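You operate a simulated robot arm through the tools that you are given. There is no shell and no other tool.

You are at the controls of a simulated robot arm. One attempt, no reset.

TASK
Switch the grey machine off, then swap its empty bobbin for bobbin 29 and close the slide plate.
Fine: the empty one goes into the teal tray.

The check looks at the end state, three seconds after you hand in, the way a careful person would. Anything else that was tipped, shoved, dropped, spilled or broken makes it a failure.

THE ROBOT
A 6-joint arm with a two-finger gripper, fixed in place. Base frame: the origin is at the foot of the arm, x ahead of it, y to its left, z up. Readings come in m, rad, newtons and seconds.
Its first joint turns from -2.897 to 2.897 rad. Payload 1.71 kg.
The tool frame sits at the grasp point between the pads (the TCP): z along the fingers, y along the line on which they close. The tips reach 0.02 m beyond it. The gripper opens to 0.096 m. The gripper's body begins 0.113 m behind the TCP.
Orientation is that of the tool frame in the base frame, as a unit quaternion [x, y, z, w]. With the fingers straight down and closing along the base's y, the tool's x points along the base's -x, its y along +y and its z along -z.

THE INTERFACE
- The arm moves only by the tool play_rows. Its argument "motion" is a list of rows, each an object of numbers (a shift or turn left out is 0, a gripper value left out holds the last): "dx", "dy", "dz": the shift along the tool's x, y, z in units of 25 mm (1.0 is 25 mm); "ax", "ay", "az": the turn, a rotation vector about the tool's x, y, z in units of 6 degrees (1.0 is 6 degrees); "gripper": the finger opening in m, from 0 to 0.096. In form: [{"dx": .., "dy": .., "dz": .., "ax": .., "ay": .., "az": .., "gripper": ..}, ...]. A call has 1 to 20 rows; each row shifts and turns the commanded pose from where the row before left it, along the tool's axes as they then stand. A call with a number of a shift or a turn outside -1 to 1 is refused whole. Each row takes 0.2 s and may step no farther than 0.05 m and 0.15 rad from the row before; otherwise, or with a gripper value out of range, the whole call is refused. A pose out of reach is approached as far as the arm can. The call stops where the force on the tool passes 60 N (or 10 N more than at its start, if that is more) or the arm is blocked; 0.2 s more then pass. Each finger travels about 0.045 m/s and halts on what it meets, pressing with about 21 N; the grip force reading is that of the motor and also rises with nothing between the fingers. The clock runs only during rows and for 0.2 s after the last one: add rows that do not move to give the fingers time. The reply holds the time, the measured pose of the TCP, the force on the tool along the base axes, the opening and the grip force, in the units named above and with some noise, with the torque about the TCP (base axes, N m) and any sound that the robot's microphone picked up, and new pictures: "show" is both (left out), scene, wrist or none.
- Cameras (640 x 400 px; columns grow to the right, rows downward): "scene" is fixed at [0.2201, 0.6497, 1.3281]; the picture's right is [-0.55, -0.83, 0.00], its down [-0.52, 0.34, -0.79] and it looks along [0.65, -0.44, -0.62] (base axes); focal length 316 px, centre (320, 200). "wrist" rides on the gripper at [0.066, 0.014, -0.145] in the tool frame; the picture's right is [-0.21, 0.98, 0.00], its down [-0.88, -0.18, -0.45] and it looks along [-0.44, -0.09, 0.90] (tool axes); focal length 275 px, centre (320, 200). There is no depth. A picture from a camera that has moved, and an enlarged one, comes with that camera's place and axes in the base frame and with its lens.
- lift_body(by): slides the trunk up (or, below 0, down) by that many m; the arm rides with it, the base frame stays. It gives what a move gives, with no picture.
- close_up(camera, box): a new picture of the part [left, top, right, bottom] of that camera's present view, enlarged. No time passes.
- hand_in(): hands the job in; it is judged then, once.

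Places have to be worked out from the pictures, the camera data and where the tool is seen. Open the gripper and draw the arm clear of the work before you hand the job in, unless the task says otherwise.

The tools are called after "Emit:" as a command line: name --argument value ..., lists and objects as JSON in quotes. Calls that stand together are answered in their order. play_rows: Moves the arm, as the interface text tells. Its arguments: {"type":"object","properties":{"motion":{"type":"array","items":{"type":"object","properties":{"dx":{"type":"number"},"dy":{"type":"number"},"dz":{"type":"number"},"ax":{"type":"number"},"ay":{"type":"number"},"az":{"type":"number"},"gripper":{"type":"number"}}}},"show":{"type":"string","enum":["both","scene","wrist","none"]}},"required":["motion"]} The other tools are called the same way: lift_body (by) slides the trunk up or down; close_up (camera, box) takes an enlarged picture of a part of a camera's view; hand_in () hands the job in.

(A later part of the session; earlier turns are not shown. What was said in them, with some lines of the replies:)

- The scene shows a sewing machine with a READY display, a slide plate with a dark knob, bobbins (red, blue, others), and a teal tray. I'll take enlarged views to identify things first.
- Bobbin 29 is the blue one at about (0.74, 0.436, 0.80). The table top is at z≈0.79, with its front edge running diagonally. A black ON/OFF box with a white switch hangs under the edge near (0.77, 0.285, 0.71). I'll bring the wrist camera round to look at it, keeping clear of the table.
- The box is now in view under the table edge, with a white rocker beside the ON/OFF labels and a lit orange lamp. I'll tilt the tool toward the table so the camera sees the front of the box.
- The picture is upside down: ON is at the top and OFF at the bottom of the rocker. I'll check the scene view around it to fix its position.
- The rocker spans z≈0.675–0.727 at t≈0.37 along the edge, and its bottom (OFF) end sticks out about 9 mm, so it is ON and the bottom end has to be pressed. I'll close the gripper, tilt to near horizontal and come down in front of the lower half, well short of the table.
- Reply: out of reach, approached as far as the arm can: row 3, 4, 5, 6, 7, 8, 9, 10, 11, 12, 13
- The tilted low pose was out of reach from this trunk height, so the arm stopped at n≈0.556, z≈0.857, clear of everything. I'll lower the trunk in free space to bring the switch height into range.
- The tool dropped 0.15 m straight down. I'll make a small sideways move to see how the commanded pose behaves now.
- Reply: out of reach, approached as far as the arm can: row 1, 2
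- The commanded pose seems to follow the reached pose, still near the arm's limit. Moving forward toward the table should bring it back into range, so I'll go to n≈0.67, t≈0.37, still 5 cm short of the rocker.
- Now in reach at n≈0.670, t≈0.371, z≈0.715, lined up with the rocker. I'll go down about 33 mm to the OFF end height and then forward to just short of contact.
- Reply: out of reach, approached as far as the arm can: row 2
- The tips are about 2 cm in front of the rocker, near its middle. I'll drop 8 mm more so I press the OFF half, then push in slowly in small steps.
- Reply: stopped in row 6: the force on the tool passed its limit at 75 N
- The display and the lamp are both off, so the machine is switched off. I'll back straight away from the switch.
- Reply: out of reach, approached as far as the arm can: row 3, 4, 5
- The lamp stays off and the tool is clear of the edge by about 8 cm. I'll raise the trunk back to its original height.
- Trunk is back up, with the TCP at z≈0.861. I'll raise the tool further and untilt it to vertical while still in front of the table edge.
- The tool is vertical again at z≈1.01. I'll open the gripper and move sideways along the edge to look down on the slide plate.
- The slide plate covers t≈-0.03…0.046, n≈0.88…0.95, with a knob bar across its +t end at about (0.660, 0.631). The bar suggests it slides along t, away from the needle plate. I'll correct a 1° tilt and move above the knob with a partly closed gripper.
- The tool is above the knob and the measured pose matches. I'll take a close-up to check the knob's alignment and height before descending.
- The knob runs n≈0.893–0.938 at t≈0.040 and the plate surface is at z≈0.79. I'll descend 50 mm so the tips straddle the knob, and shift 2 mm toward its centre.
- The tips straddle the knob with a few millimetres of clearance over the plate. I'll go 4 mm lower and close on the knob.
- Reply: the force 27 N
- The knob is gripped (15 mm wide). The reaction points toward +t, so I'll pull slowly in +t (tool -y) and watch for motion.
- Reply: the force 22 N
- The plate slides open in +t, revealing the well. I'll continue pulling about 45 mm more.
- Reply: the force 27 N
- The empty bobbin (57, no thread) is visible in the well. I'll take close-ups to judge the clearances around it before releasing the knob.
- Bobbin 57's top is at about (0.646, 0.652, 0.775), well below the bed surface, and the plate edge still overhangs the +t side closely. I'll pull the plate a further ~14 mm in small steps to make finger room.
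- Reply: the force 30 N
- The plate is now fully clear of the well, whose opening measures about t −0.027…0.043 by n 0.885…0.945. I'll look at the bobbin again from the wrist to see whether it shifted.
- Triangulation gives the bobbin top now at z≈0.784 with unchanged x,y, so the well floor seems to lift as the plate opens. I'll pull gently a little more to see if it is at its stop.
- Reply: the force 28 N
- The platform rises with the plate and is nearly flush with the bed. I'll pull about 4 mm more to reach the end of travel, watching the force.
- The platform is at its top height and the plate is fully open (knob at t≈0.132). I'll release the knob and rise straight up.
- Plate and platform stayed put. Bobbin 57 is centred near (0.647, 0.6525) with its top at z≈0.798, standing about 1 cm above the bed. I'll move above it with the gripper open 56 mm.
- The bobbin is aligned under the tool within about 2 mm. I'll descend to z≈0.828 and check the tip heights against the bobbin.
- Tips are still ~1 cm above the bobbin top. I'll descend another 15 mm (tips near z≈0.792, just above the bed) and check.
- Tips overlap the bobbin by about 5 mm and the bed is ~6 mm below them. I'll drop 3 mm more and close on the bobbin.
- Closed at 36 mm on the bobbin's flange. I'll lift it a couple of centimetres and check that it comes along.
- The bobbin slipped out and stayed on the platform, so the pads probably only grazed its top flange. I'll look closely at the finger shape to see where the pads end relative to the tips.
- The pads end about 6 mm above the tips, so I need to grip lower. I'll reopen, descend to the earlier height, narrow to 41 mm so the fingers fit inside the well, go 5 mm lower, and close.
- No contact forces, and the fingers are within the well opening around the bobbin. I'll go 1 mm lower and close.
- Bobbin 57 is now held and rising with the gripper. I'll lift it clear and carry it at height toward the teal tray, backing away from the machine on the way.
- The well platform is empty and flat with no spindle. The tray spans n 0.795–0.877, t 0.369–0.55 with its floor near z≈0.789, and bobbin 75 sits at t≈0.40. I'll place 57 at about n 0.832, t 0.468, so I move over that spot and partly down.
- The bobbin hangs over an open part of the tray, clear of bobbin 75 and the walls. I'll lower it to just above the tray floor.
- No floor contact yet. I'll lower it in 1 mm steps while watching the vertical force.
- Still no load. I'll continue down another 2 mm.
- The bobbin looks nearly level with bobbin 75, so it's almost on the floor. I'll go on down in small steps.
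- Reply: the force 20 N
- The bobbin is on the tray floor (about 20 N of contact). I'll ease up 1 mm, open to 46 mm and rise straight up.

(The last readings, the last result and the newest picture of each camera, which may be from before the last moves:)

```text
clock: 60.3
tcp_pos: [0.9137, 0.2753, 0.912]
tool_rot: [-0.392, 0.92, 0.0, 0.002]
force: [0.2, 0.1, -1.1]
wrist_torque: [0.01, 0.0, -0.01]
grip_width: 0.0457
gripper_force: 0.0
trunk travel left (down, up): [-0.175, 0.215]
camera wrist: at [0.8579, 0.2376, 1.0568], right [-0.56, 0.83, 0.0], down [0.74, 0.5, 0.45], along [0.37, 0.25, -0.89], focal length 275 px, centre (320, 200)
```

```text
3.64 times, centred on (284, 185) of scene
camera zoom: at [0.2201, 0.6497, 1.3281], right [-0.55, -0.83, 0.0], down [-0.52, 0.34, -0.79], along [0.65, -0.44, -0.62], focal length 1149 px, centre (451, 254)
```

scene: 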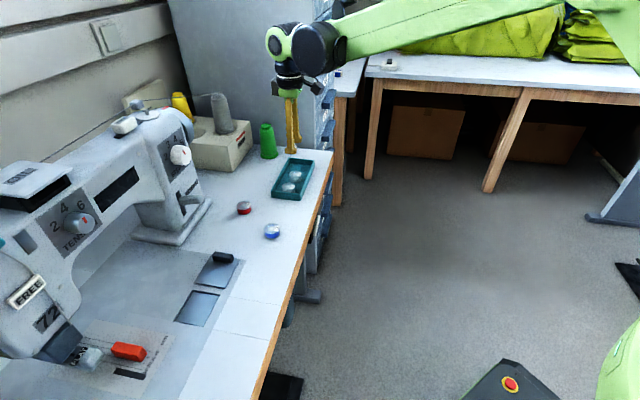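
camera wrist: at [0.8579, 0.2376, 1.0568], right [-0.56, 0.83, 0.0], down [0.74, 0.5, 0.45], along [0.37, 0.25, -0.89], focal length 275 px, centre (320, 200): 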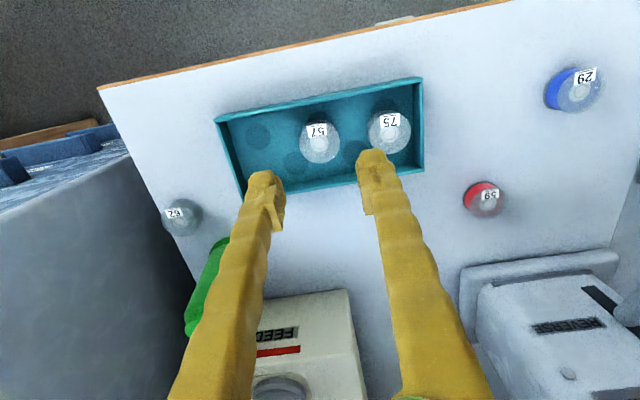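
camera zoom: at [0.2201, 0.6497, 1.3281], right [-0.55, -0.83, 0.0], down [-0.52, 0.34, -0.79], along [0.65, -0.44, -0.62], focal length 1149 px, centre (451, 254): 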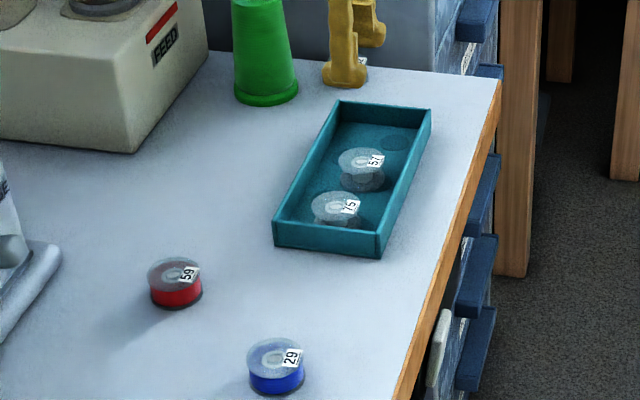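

Bobbin 57 is sitting in the tray beside 75. Bobbin 29 triangulates to about (0.750, 0.437), top z≈0.799. I'll move above it at this height.

Emit:
play_rows --motion '[{"dy": 0.92, "dx": -0.01, "gripper": 0.056}, {"dy": 0.92, "dx": -0.01}, {"dy": 0.92, "dx": -0.01}, {"dy": 0.92, "dx": -0.01}, {"dy": 0.92, "dx": -0.01}, {"dy": 0.92, "dx": -0.01}, {"dy": 0.92, "dx": -0.01}, {"dy": 0.92, "dx": -0.01}, {"dy": 0.92, "dx": -0.01}, {"dy": 0.92, "dx": -0.01}, {}]' --show "both"

Emit:
close_up --camera "wrist" --box '[224, 80, 416, 200]'

Emit:
close_up --camera "scene" --box '[240, 200, 304, 250]'

```text
clock: 62.7
tcp_pos: [0.7504, 0.4351, 0.9106]
tool_rot: [-0.393, 0.92, -0.001, 0.002]
force: [0.4, -0.2, 0.1]
wrist_torque: [0.01, 0.01, 0.0]
grip_width: 0.0562
gripper_force: 0.1
trunk travel left (down, up): [-0.175, 0.215]
camera wrist: at [0.6931, 0.3984, 1.0557], right [-0.56, 0.83, 0.0], down [0.74, 0.5, 0.45], along [0.37, 0.25, -0.89], focal length 275 px, centre (320, 200)
```

scene: 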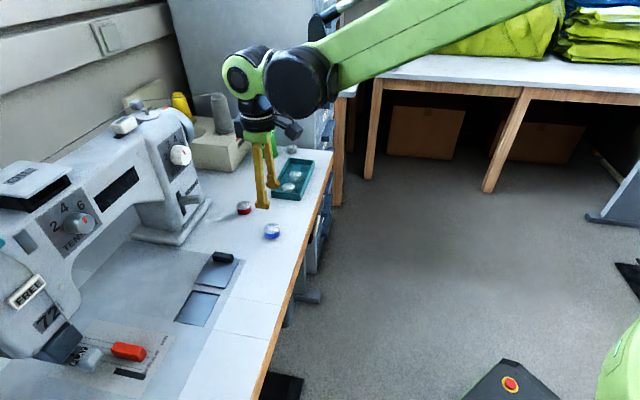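
wrist: 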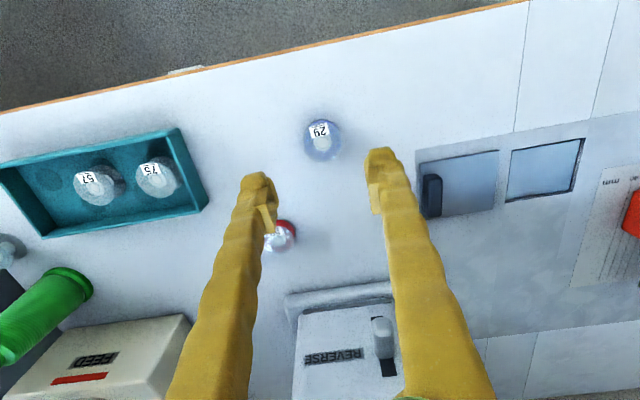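

```text
3.33 times, centred on (320, 140) of wrist
camera zoom: at [0.6931, 0.3984, 1.0557], right [-0.56, 0.83, 0.0], down [0.74, 0.5, 0.45], along [0.37, 0.25, -0.89], focal length 918 px, centre (320, 400)
```

zoom: 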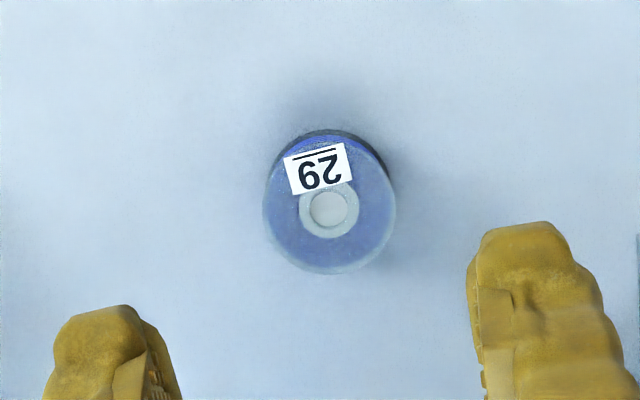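

```text
8.00 times, centred on (272, 225) of scene
camera zoom: at [0.2201, 0.6497, 1.3281], right [-0.55, -0.83, 0.0], down [-0.52, 0.34, -0.79], along [0.65, -0.44, -0.62], focal length 2527 px, centre (704, 0)
```

zoom: 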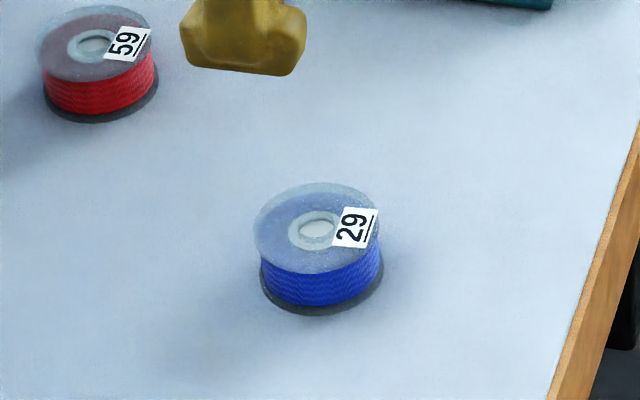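

Bobbin 29 is centred within about 2 mm. I'll correct and descend to just above grip height.

Emit:
play_rows --motion '[{"dy": 0.08, "dx": -0.06}, {"dz": 1.0}, {"dz": 1.0}, {"dz": 1.0}, {"dz": 0.8}, {}]' --show "none"

Emit:
close_up --camera "wrist" --box '[224, 100, 416, 220]'

Emit:
close_up --camera "scene" --box '[240, 200, 304, 250]'

```text
clock: 64.1
tcp_pos: [0.7503, 0.4362, 0.8164]
tool_rot: [-0.392, 0.92, 0.0, 0.002]
force: [-0.9, -0.3, -0.3]
wrist_torque: [0.0, 0.01, -0.01]
grip_width: 0.056
gripper_force: 0.0
trunk travel left (down, up): [-0.175, 0.215]
```

```text
3.33 times, centred on (320, 160) of wrist
camera zoom: at [0.6929, 0.399, 0.9605], right [-0.56, 0.83, 0.0], down [0.74, 0.5, 0.45], along [0.37, 0.25, -0.89], focal length 918 px, centre (320, 333)
```

zoom: 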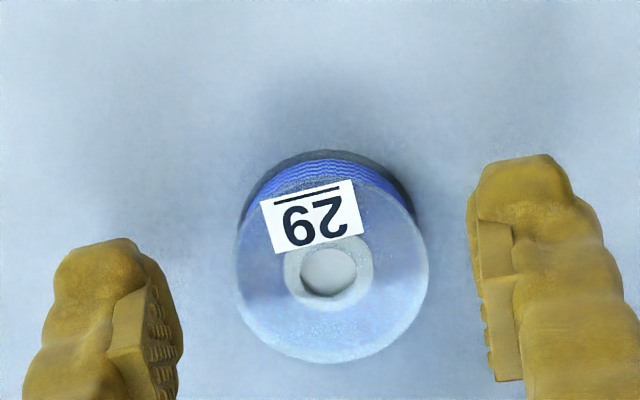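

```text
8.00 times, centred on (272, 225) of scene
camera zoom: at [0.2201, 0.6497, 1.3281], right [-0.55, -0.83, 0.0], down [-0.52, 0.34, -0.79], along [0.65, -0.44, -0.62], focal length 2527 px, centre (704, 0)
```

zoom: 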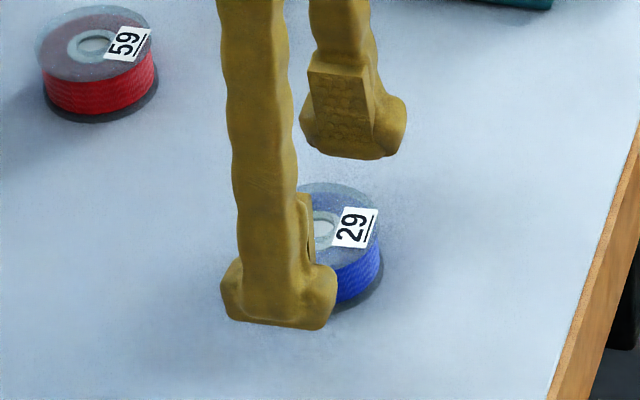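

The fingers straddle bobbin 29 evenly. I'll step down the last 9 mm, watching the force for table contact.

Emit:
play_rows --motion '[{"dz": 0.14}, {"dz": 0.12}, {"dz": 0.08}, {}]' --show "none"

```text
clock: 65.1
tcp_pos: [0.7509, 0.4369, 0.8072]
tool_rot: [-0.393, 0.919, 0.0, 0.002]
force: [0.8, -0.6, -0.3]
wrist_torque: [0.02, -0.01, 0.0]
grip_width: 0.0558
gripper_force: 0.0
trunk travel left (down, up): [-0.175, 0.215]
```

No table contact at z≈0.807. I'll close on bobbin 29 and lift it a little to confirm the grip.

Emit:
play_rows --motion '[{"gripper": 0.025}, {}, {}, {}, {"dz": -0.2}, {"dz": -0.4}, {"dz": -0.6}, {}]' --show "none"

Emit:
close_up --camera "scene" --box '[240, 190, 304, 240]'

Emit:
close_up --camera "wrist" --box '[224, 100, 416, 220]'

```text
clock: 66.9
tcp_pos: [0.75, 0.4386, 0.837]
tool_rot: [-0.392, 0.92, 0.001, 0.001]
force: [-0.6, 0.1, -0.7]
wrist_torque: [-0.02, -0.01, 0.0]
grip_width: 0.0361
gripper_force: 20.9
trunk travel left (down, up): [-0.175, 0.215]
```

```text
8.00 times, centred on (272, 215) of scene
camera zoom: at [0.2201, 0.6497, 1.3281], right [-0.55, -0.83, 0.0], down [-0.52, 0.34, -0.79], along [0.65, -0.44, -0.62], focal length 2527 px, centre (704, 80)
```

zoom: 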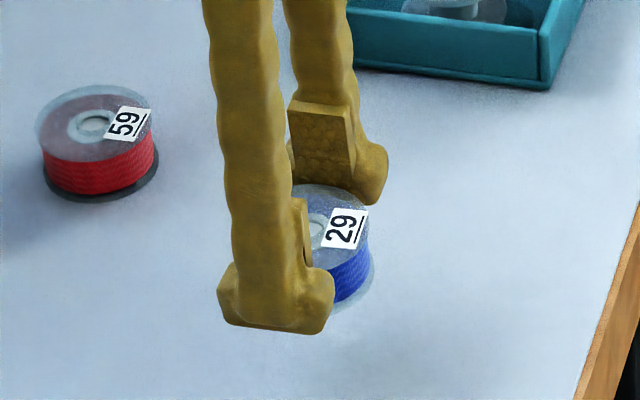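

```text
3.33 times, centred on (320, 160) of wrist
camera zoom: at [0.6935, 0.4004, 0.9829], right [-0.56, 0.83, 0.0], down [0.74, 0.5, 0.45], along [0.37, 0.25, -0.89], focal length 918 px, centre (320, 333)
```

zoom: 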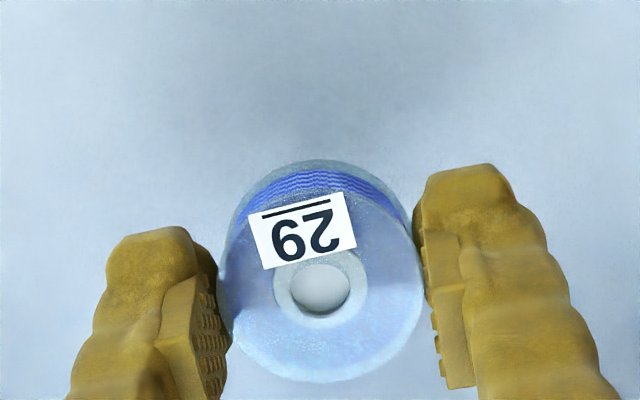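

Bobbin 29 is firmly held (36 mm). I'll lift and carry it back over the well.

Emit:
play_rows --motion '[{"dz": -1.0}, {"dz": -1.0}, {"dz": -0.5}, {"dy": 0.993, "dx": -0.366}, {"dy": 0.993, "dx": -0.366}, {"dy": 0.993, "dx": -0.366}, {"dy": 0.993, "dx": -0.366}, {"dy": 0.993, "dx": -0.366}, {"dy": 0.993, "dx": -0.366}, {"dy": 0.993, "dx": -0.366}, {"dy": 0.993, "dx": -0.366}, {"dy": 0.993, "dx": -0.366}, {}]' --show "both"

Emit:
close_up --camera "wrist" --box '[200, 60, 440, 210]'

```text
clock: 69.7
tcp_pos: [0.647, 0.6526, 0.8997]
tool_rot: [-0.393, 0.92, 0.0, 0.001]
force: [0.6, 0.2, 0.8]
wrist_torque: [-0.02, 0.0, -0.02]
grip_width: 0.0362
gripper_force: 21.1
trunk travel left (down, up): [-0.175, 0.215]
camera wrist: at [0.59, 0.614, 1.0454], right [-0.56, 0.83, 0.0], down [0.74, 0.5, 0.45], along [0.37, 0.25, -0.89], focal length 275 px, centre (320, 200)
```

scene: 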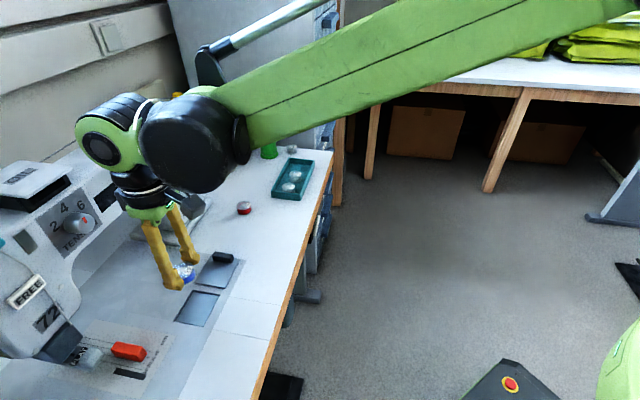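
wrist: 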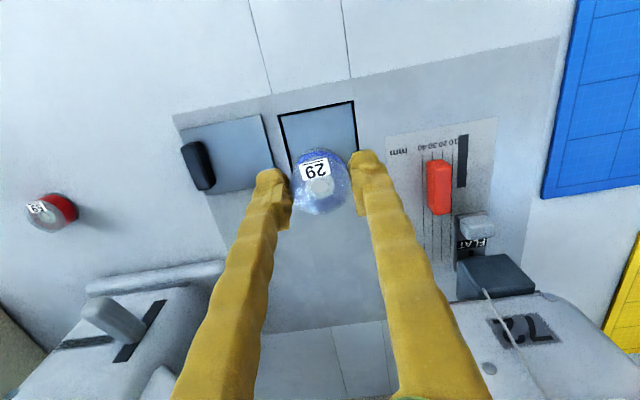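

```text
2.67 times, centred on (320, 135) of wrist
camera zoom: at [0.59, 0.614, 1.0454], right [-0.56, 0.83, 0.0], down [0.74, 0.5, 0.45], along [0.37, 0.25, -0.89], focal length 734 px, centre (320, 373)
```

zoom: 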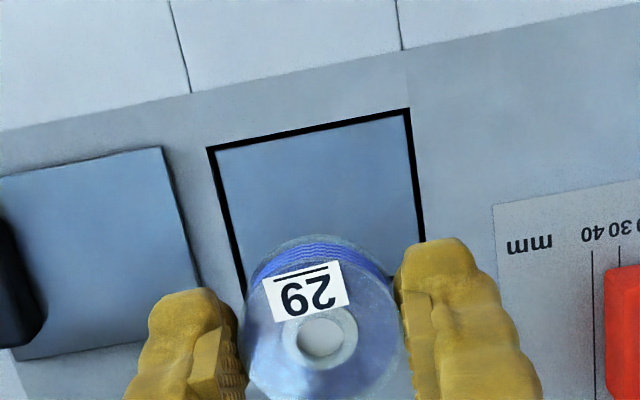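

The bobbin is over the well at the same x,y as the original one. I'll descend to z≈0.816 and check the alignment with the opening.

Emit:
play_rows --motion '[{"dz": 0.9}, {"dz": 0.9}, {"dz": 0.9}, {"dz": 0.65}, {}]' --show "none"

Emit:
close_up --camera "wrist" --box '[224, 90, 416, 210]'

Emit:
close_up --camera "scene" --box '[150, 260, 246, 320]'

```text
clock: 70.9
tcp_pos: [0.6492, 0.6525, 0.8157]
tool_rot: [-0.393, 0.92, -0.001, 0.001]
force: [-0.6, -0.2, -0.9]
wrist_torque: [-0.02, 0.02, 0.01]
grip_width: 0.0361
gripper_force: 20.9
trunk travel left (down, up): [-0.175, 0.215]
```

```text
3.33 times, centred on (320, 150) of wrist
camera zoom: at [0.5917, 0.6155, 0.9598], right [-0.56, 0.83, 0.0], down [0.74, 0.5, 0.45], along [0.37, 0.25, -0.89], focal length 918 px, centre (320, 367)
```

zoom: 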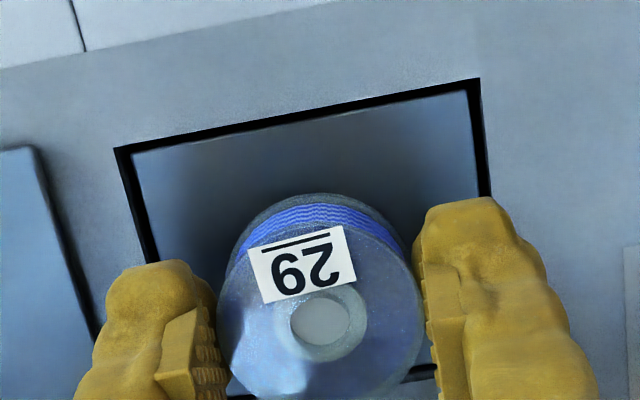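

```text
6.67 times, centred on (198, 290) of scene
camera zoom: at [0.2201, 0.6497, 1.3281], right [-0.55, -0.83, 0.0], down [-0.52, 0.34, -0.79], along [0.65, -0.44, -0.62], focal length 2106 px, centre (1133, -400)
```

zoom: 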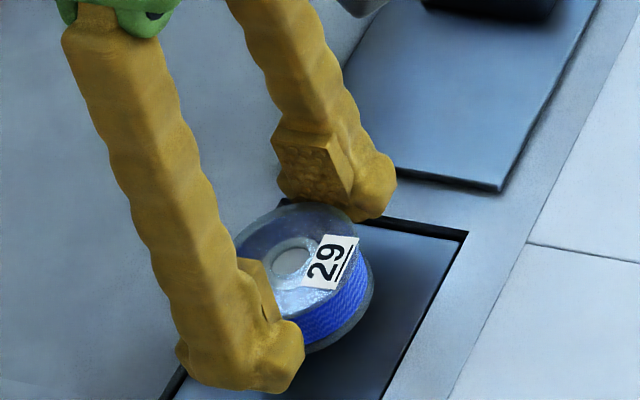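

Alignment looks the same as for the original bobbin, slightly toward the far side, so I'll shift 2 mm toward me and step down the last ~11 mm.

Emit:
play_rows --motion '[{"dx": 0.07}, {"dz": 0.15}, {"dz": 0.15}, {"dz": 0.08}, {}]' --show "none"

```text
clock: 72.1
tcp_pos: [0.6456, 0.6514, 0.8069]
tool_rot: [-0.392, 0.92, 0.0, 0.003]
force: [0.5, 0.7, -0.2]
wrist_torque: [0.01, 0.0, -0.01]
grip_width: 0.0365
gripper_force: 21.2
trunk travel left (down, up): [-0.175, 0.215]
```

No contact yet at z≈0.807. I'll continue in ~1 mm steps until the platform is felt.

Emit:
play_rows --motion '[{"dz": 0.05}, {"dz": 0.04}, {}]' --show "none"

```text
clock: 72.9
tcp_pos: [0.6466, 0.6516, 0.8046]
tool_rot: [-0.392, 0.92, -0.001, 0.001]
force: [2.7, 3.5, 10.0]
wrist_torque: [0.07, 0.01, -0.01]
grip_width: 0.0365
gripper_force: 21.5
trunk travel left (down, up): [-0.175, 0.215]
```

The bobbin rests on the platform (about 10 N). I'll open just to 41 mm so the fingers stay inside the well, then rise straight up.

Emit:
play_rows --motion '[{"gripper": 0.041}, {}, {}, {"dz": -0.2}, {"dz": -0.4}, {"dz": -0.8}, {"dz": -1.0}, {"dz": -1.0}, {}]' --show "both"

Emit:
close_up --camera "scene" --box '[150, 250, 262, 330]'

Emit:
close_up --camera "wrist" --box '[200, 60, 440, 210]'

```text
clock: 74.9
tcp_pos: [0.6454, 0.6508, 0.8902]
tool_rot: [-0.392, 0.92, 0.001, 0.001]
force: [0.1, -0.6, 0.8]
wrist_torque: [0.03, -0.02, 0.01]
grip_width: 0.041
gripper_force: 0.0
trunk travel left (down, up): [-0.175, 0.215]
camera wrist: at [0.5883, 0.613, 1.0342], right [-0.56, 0.83, 0.0], down [0.74, 0.5, 0.45], along [0.37, 0.25, -0.89], focal length 275 px, centre (320, 200)
```

scene: 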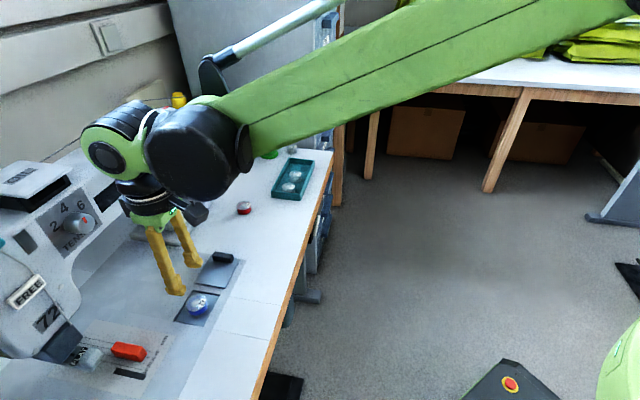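
wrist: 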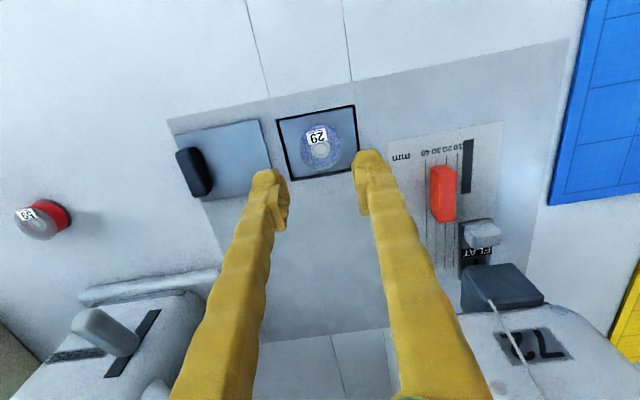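

```text
5.00 times, centred on (206, 290) of scene
camera zoom: at [0.2201, 0.6497, 1.3281], right [-0.55, -0.83, 0.0], down [-0.52, 0.34, -0.79], along [0.65, -0.44, -0.62], focal length 1579 px, centre (890, -250)
```

zoom: 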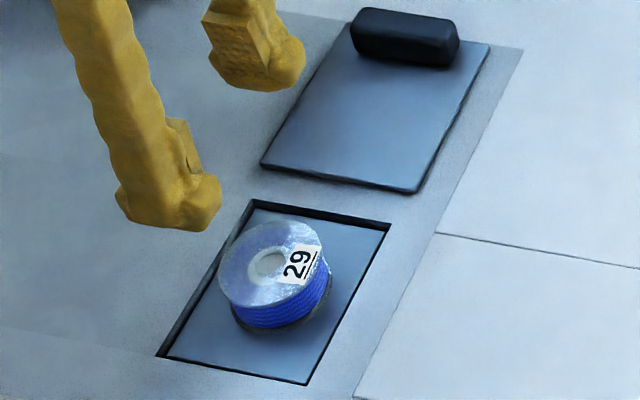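

```text
2.67 times, centred on (320, 135) of wrist
camera zoom: at [0.5883, 0.613, 1.0342], right [-0.56, 0.83, 0.0], down [0.74, 0.5, 0.45], along [0.37, 0.25, -0.89], focal length 734 px, centre (320, 373)
```

zoom: 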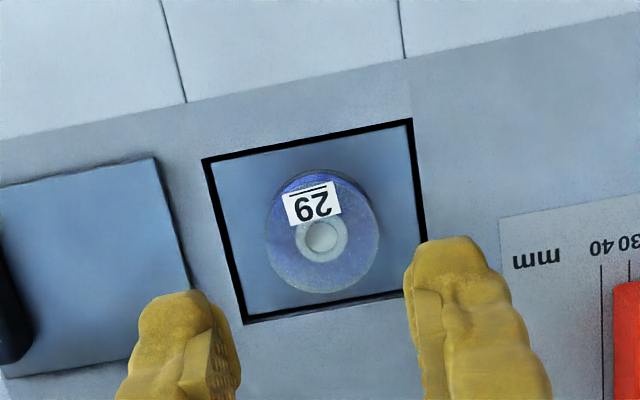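

Bobbin 29 stands centred on the platform. Now I'll go back over the knob, descend around it as before, and check.

Emit:
play_rows --motion '[{"dy": -0.954, "dx": 0.056, "gripper": 0.05}, {"dy": -0.954, "dx": 0.056}, {"dy": -0.954, "dx": 0.056}, {"dy": -0.954, "dx": 0.056}, {"dy": -0.954, "dx": 0.056}, {}, {"dz": 0.8}, {"dz": 0.8}, {"dz": 0.8}, {"dz": 0.4}, {}]' --show "wrist"

Emit:
close_up --camera "scene" --box '[170, 235, 266, 310]'

Emit:
close_up --camera "wrist" --box '[224, 100, 416, 220]'

```text
clock: 77.3
tcp_pos: [0.7273, 0.5642, 0.8189]
tool_rot: [-0.392, 0.92, -0.001, 0.001]
force: [0.1, 0.2, -0.5]
wrist_torque: [-0.01, -0.01, 0.02]
grip_width: 0.05
gripper_force: 0.0
trunk travel left (down, up): [-0.175, 0.215]
camera wrist: at [0.6702, 0.5261, 0.9635], right [-0.56, 0.83, 0.0], down [0.74, 0.5, 0.45], along [0.37, 0.25, -0.89], focal length 275 px, centre (320, 200)
```

wrist: 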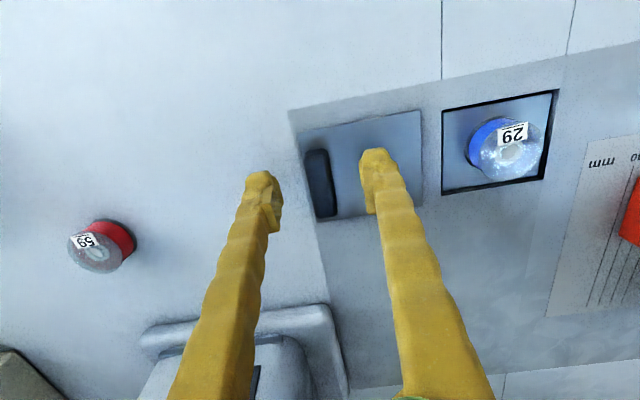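

```text
5.33 times, centred on (218, 272) of scene
camera zoom: at [0.2201, 0.6497, 1.3281], right [-0.55, -0.83, 0.0], down [-0.52, 0.34, -0.79], along [0.65, -0.44, -0.62], focal length 1685 px, centre (864, -187)
```

zoom: 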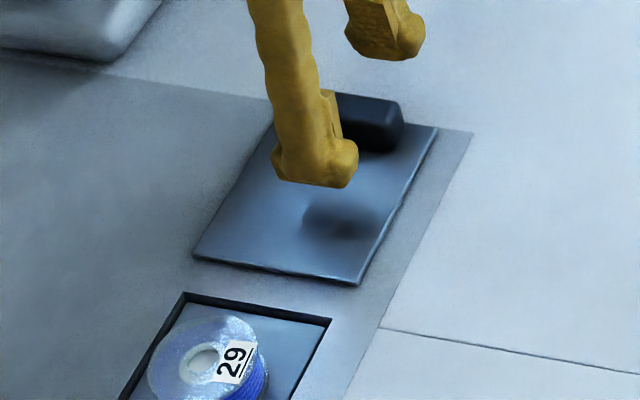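

```text
3.33 times, centred on (320, 160) of wrist
camera zoom: at [0.6702, 0.5261, 0.9635], right [-0.56, 0.83, 0.0], down [0.74, 0.5, 0.45], along [0.37, 0.25, -0.89], focal length 918 px, centre (320, 333)
```

zoom: 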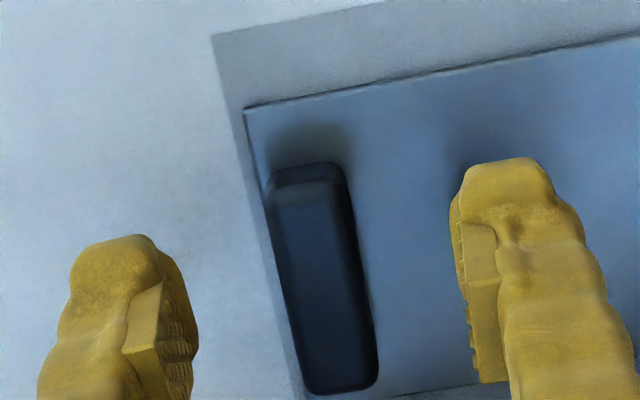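

The knob is centred between the fingers. I'll drop 4 mm, close on it, and begin pushing in −t (tool +y) slowly while checking that the platform lowers.

Emit:
play_rows --motion '[{"dz": 0.17}, {"gripper": 0.0}, {}, {}, {}, {}, {"dy": 0.2}, {"dy": 0.2}, {"dy": 0.2}, {"dy": 0.2}, {}]' --show "wrist"

Emit:
close_up --camera "scene" --box '[160, 245, 256, 320]'

```text
clock: 79.7
tcp_pos: [0.7119, 0.5795, 0.8145]
tool_rot: [-0.392, 0.92, -0.001, 0.002]
force: [0.5, -1.0, -12.0]
wrist_torque: [0.1, -0.12, -0.26]
grip_width: 0.0149
gripper_force: 35.0
trunk travel left (down, up): [-0.175, 0.215]
camera wrist: at [0.6557, 0.5406, 0.9596], right [-0.56, 0.83, 0.0], down [0.74, 0.5, 0.45], along [0.37, 0.25, -0.89], focal length 275 px, centre (320, 200)
```

wrist: 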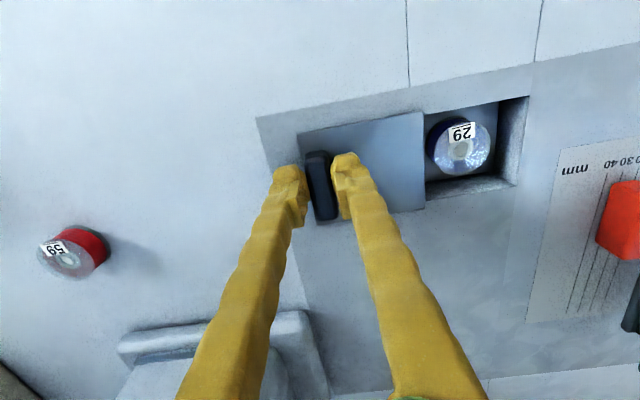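

```text
5.33 times, centred on (208, 282) of scene
camera zoom: at [0.2201, 0.6497, 1.3281], right [-0.55, -0.83, 0.0], down [-0.52, 0.34, -0.79], along [0.65, -0.44, -0.62], focal length 1685 px, centre (917, -240)
```

zoom: 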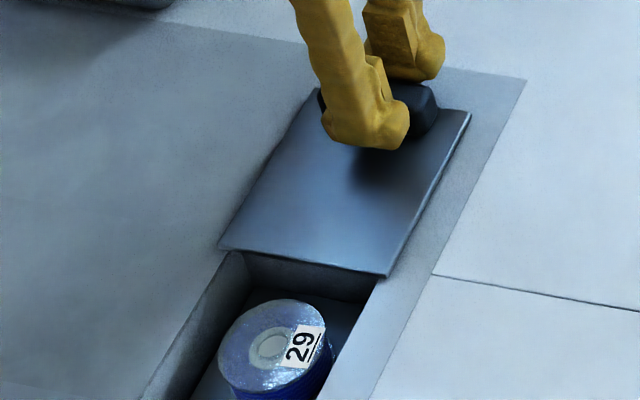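

The platform sank with bobbin 29 upright as the plate came back over. I'll keep pushing the plate toward closed, about 60 mm more.

Emit:
play_rows --motion '[{"dy": 0.4, "dx": -0.01}, {"dy": 0.4, "dx": -0.01}, {"dy": 0.4, "dx": -0.01}, {"dy": 0.4, "dx": -0.01}, {"dy": 0.4, "dx": -0.01}, {"dy": 0.3, "dx": -0.005}, {}]' --show "wrist"

Emit:
close_up --camera "scene" --box '[150, 255, 246, 330]'

```text
clock: 81.3
tcp_pos: [0.6718, 0.6194, 0.8151]
tool_rot: [-0.392, 0.92, -0.001, 0.002]
force: [11.0, 11.3, -8.9]
wrist_torque: [0.28, -0.32, -0.24]
grip_width: 0.015
gripper_force: 35.0
trunk travel left (down, up): [-0.175, 0.215]
camera wrist: at [0.6151, 0.5811, 0.9597], right [-0.56, 0.83, 0.0], down [0.74, 0.5, 0.45], along [0.37, 0.25, -0.89], focal length 275 px, centre (320, 200)
```

wrist: 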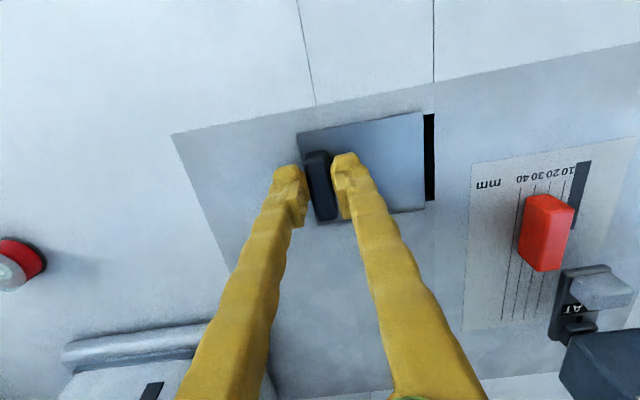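

```text
5.33 times, centred on (198, 292) of scene
camera zoom: at [0.2201, 0.6497, 1.3281], right [-0.55, -0.83, 0.0], down [-0.52, 0.34, -0.79], along [0.65, -0.44, -0.62], focal length 1685 px, centre (971, -293)
```

zoom: 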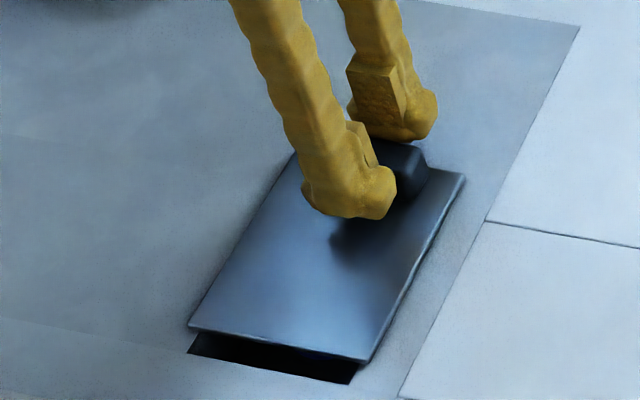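

About 12 mm of gap remains. I'll push the rest in small steps and look for the end stop.

Emit:
play_rows --motion '[{"dy": 0.15, "dx": -0.015}, {"dy": 0.15, "dx": -0.015}, {"dy": 0.12}, {"dy": 0.08}, {}]' --show "wrist"

Emit:
close_up --camera "scene" --box '[150, 255, 246, 330]'

Emit:
close_up --camera "wrist" --box '[290, 90, 450, 230]'

```text
clock: 82.5
tcp_pos: [0.6632, 0.6272, 0.815]
tool_rot: [-0.393, 0.92, 0.0, 0.001]
force: [9.3, 5.8, -3.5]
wrist_torque: [0.02, -0.02, -0.26]
grip_width: 0.0149
gripper_force: 35.3
trunk travel left (down, up): [-0.175, 0.215]
camera wrist: at [0.6066, 0.5894, 0.9597], right [-0.56, 0.83, 0.0], down [0.74, 0.5, 0.45], along [0.37, 0.25, -0.89], focal length 275 px, centre (320, 200)
```

wrist: 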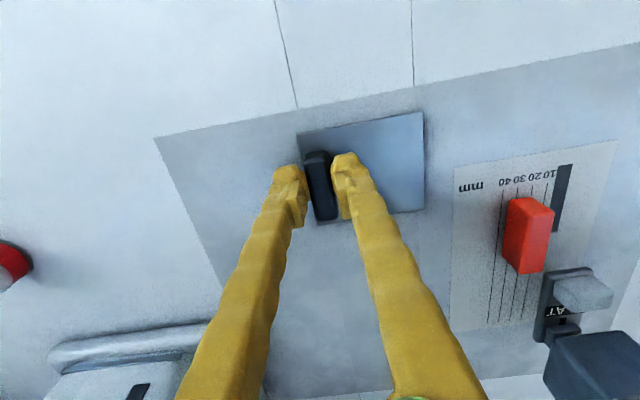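

```text
5.33 times, centred on (198, 292) of scene
camera zoom: at [0.2201, 0.6497, 1.3281], right [-0.55, -0.83, 0.0], down [-0.52, 0.34, -0.79], along [0.65, -0.44, -0.62], focal length 1685 px, centre (971, -293)
```

zoom: 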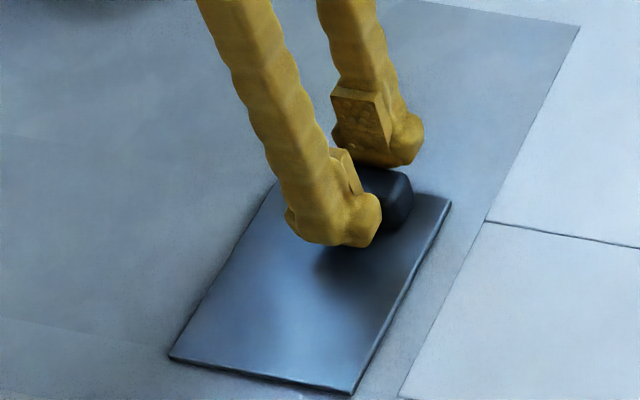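

```text
2.86 times, centred on (370, 160) of wrist
camera zoom: at [0.6066, 0.5894, 0.9597], right [-0.56, 0.83, 0.0], down [0.74, 0.5, 0.45], along [0.37, 0.25, -0.89], focal length 786 px, centre (177, 314)
```

zoom: 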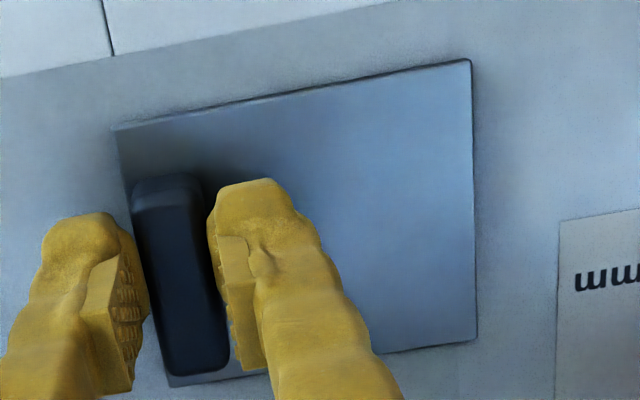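

The plate now matches its original closed position in the picture. I'll nudge 1.5 mm further to confirm it is against its stop.

Emit:
play_rows --motion '[{"dy": 0.06}, {}]' --show "none"

```text
clock: 83.1
tcp_pos: [0.6624, 0.6272, 0.8143]
tool_rot: [-0.392, 0.92, 0.0, 0.002]
force: [20.4, 3.8, 6.2]
wrist_torque: [0.03, -0.2, -0.25]
grip_width: 0.015
gripper_force: 35.0
trunk travel left (down, up): [-0.175, 0.215]
```

Force rises without motion, so the plate is at its closed stop. I'll relax the push, release the knob, and rise straight up.

Emit:
play_rows --motion '[{"dy": -0.04}, {"gripper": 0.045}, {}, {}, {"dz": -0.5}, {"dz": -1.0}, {"dz": -1.0}, {"dz": -1.0}, {}]' --show "both"

Emit:
close_up --camera "scene" --box '[150, 255, 246, 330]'

Emit:
close_up --camera "wrist" --box '[260, 60, 452, 180]'

```text
clock: 85.1
tcp_pos: [0.6624, 0.6288, 0.9045]
tool_rot: [-0.392, 0.92, 0.0, 0.002]
force: [-0.1, -0.1, 0.2]
wrist_torque: [0.0, 0.02, 0.0]
grip_width: 0.0449
gripper_force: 0.0
trunk travel left (down, up): [-0.175, 0.215]
camera wrist: at [0.6054, 0.5903, 1.0491], right [-0.56, 0.83, 0.0], down [0.74, 0.5, 0.45], along [0.37, 0.25, -0.89], focal length 275 px, centre (320, 200)
```

scene: 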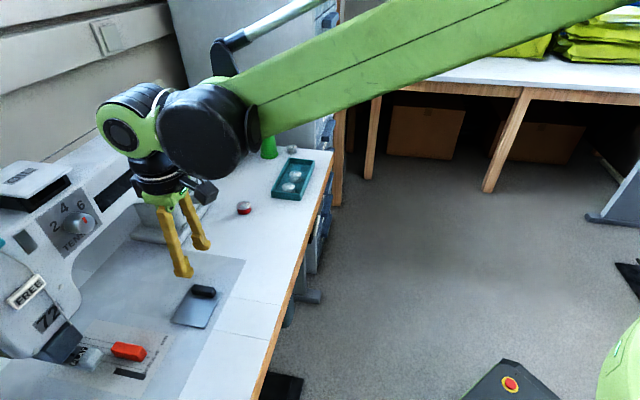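
wrist: 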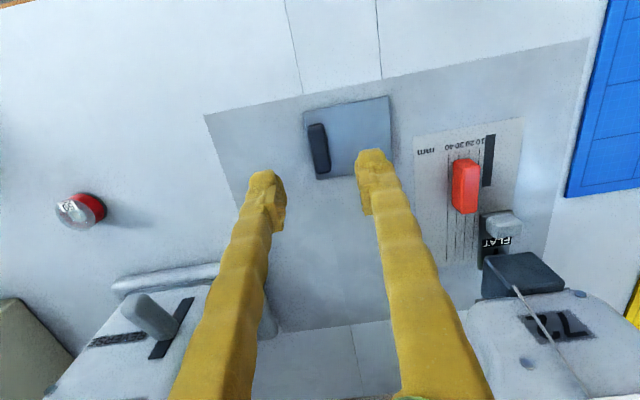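

```text
5.33 times, centred on (198, 292) of scene
camera zoom: at [0.2201, 0.6497, 1.3281], right [-0.55, -0.83, 0.0], down [-0.52, 0.34, -0.79], along [0.65, -0.44, -0.62], focal length 1685 px, centre (971, -293)
```

zoom: 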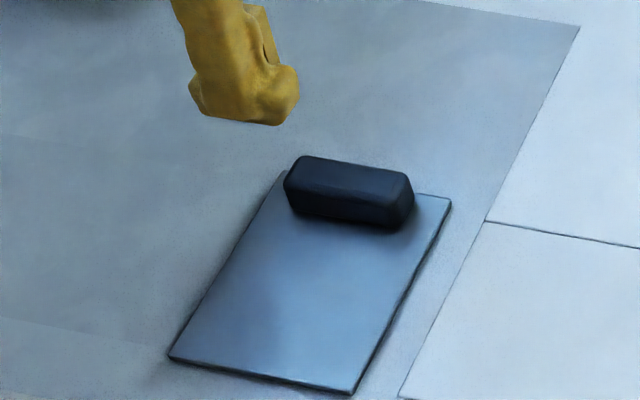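

```text
3.33 times, centred on (356, 120) of wrist
camera zoom: at [0.6054, 0.5903, 1.0491], right [-0.56, 0.83, 0.0], down [0.74, 0.5, 0.45], along [0.37, 0.25, -0.89], focal length 918 px, centre (200, 467)
```

zoom: 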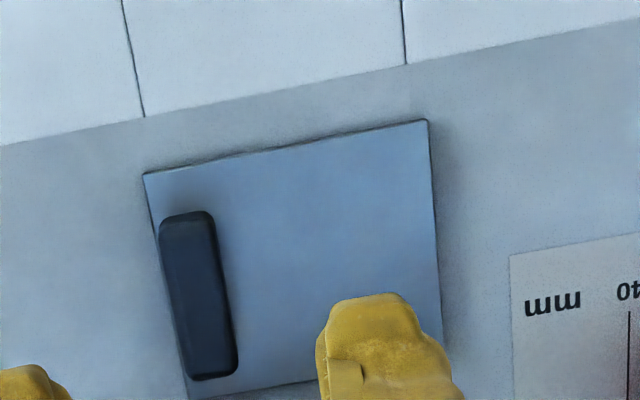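

The plate is closed and the knob released. I'll open the gripper and retreat up and away from the table, then verify everything.

Emit:
play_rows --motion '[{"dz": -0.8, "gripper": 0.096}, {"dz": -0.8}, {"dx": 0.9, "dz": -0.3}, {"dx": 0.9, "dz": -0.3}, {"dx": 0.9, "dz": -0.3}, {"dx": 0.9, "dz": -0.3}, {"dx": 0.9, "dz": -0.3}, {"dx": 0.9, "dz": -0.3}, {"dx": 0.9, "dz": -0.3}, {"dx": 0.9, "dz": -0.3}, {"dx": 0.9, "dz": -0.3}, {"dx": 0.9, "dz": -0.3}, {"dx": 0.9, "dz": -0.3}, {"dx": 0.9, "dz": -0.3}, {"dx": 0.9, "dz": -0.3}, {"dx": 0.9, "dz": -0.3}, {}]' --show "both"

Emit:
close_up --camera "scene" --box '[0, 80, 208, 210]'

Emit:
close_up --camera "scene" --box '[220, 120, 348, 240]'

Emit:
close_up --camera "scene" --box '[0, 240, 256, 400]'

Emit:
close_up --camera "scene" --box '[272, 200, 368, 260]'

```text
clock: 88.7
tcp_pos: [0.444, 0.4013, 1.0473]
tool_rot: [-0.392, 0.92, -0.001, 0.002]
force: [1.1, -0.8, -0.1]
wrist_torque: [0.05, -0.04, -0.02]
grip_width: 0.0958
gripper_force: 0.1
trunk travel left (down, up): [-0.175, 0.215]
camera wrist: at [0.3879, 0.3628, 1.1922], right [-0.56, 0.83, 0.0], down [0.74, 0.5, 0.45], along [0.37, 0.25, -0.89], focal length 275 px, centre (320, 200)
```

scene: 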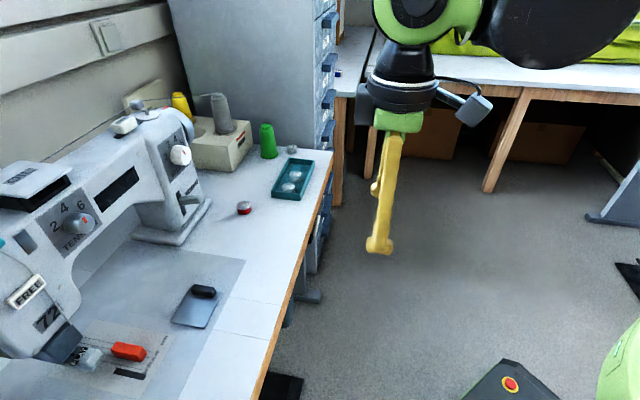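
wrist: 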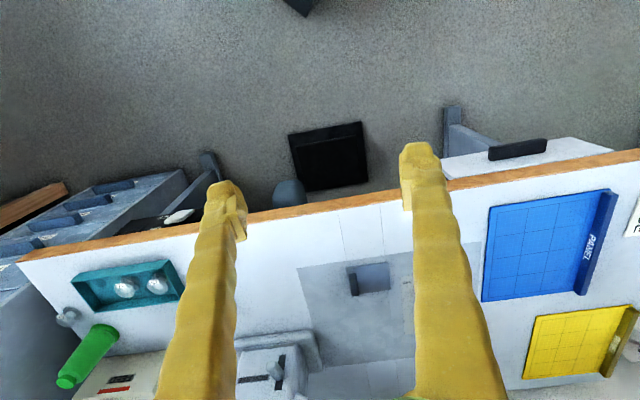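

```text
3.08 times, centred on (104, 145) of scene
camera zoom: at [0.2201, 0.6497, 1.3281], right [-0.55, -0.83, 0.0], down [-0.52, 0.34, -0.79], along [0.65, -0.44, -0.62], focal length 972 px, centre (985, 369)
```

zoom: 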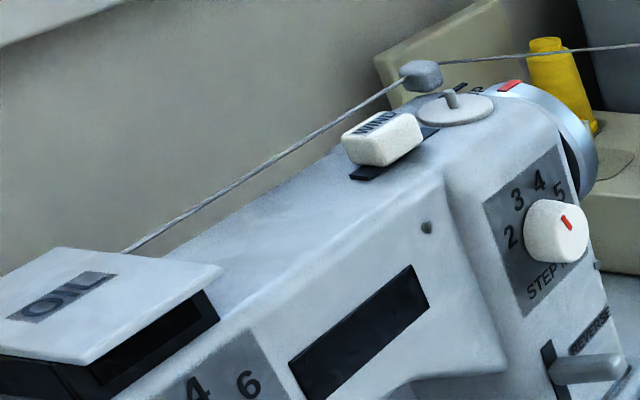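

```text
3.33 times, centred on (284, 180) of scene
camera zoom: at [0.2201, 0.6497, 1.3281], right [-0.55, -0.83, 0.0], down [-0.52, 0.34, -0.79], along [0.65, -0.44, -0.62], focal length 1053 px, centre (440, 267)
```

zoom: 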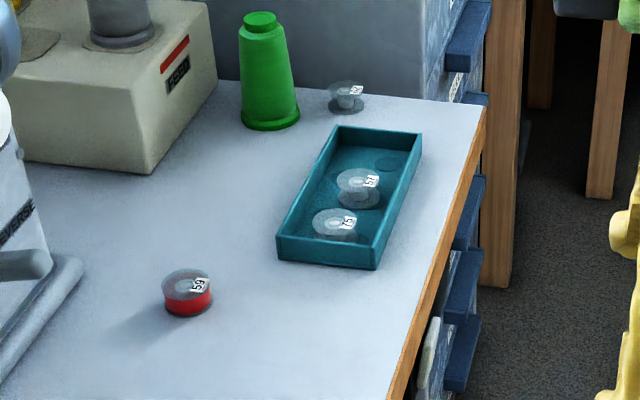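

```text
2.50 times, centred on (128, 320) of scene
camera zoom: at [0.2201, 0.6497, 1.3281], right [-0.55, -0.83, 0.0], down [-0.52, 0.34, -0.79], along [0.65, -0.44, -0.62], focal length 790 px, centre (800, -100)
```

zoom: 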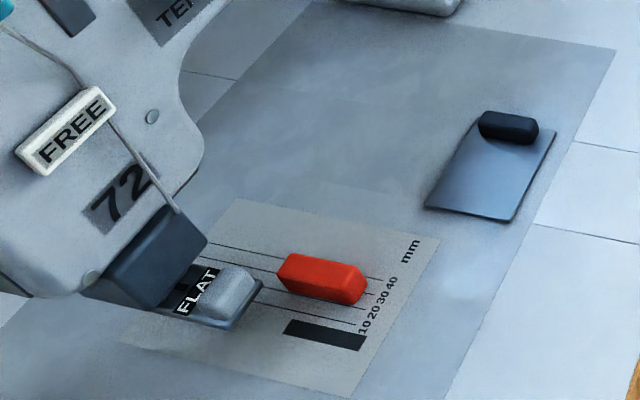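

```text
6.67 times, centred on (320, 230) of scene
camera zoom: at [0.2201, 0.6497, 1.3281], right [-0.55, -0.83, 0.0], down [-0.52, 0.34, -0.79], along [0.65, -0.44, -0.62], focal length 2106 px, centre (320, 0)
```

zoom: 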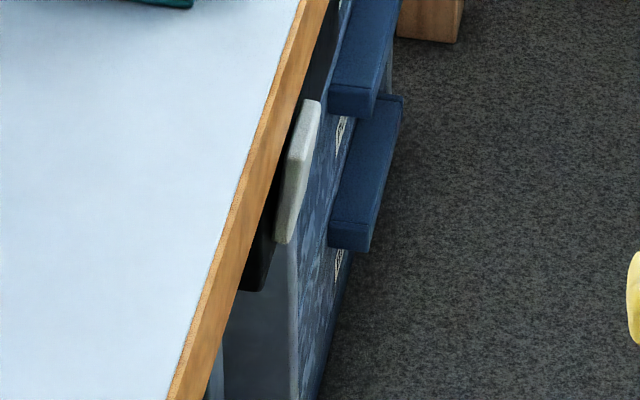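

The display is dark and the rocker is at OFF. Bobbin 57 is in the teal tray, bobbin 29 is in the machine under the closed plate, and nothing else has moved. The gripper is open and the arm is clear, so I'm handing in.

Emit:
hand_in

```text
The job is handed in.
```

The job is done and handed in; I don't have the check's verdict yet.

- **Machine:** it is switched off. The rocker is at OFF, and the display and lamp are dark.
- **Bobbins:** the empty one (number 57) is in the teal tray next to 75. Bobbin 29 is in the machine's bobbin well.
- **Slide plate:** it is fully closed, back against its stop in its original position.

My first grip on bobbin 57 slipped. It stayed in the well, and I regripped it lower. In the last pictures nothing else had moved, and the arm is clear of the table with the gripper open.
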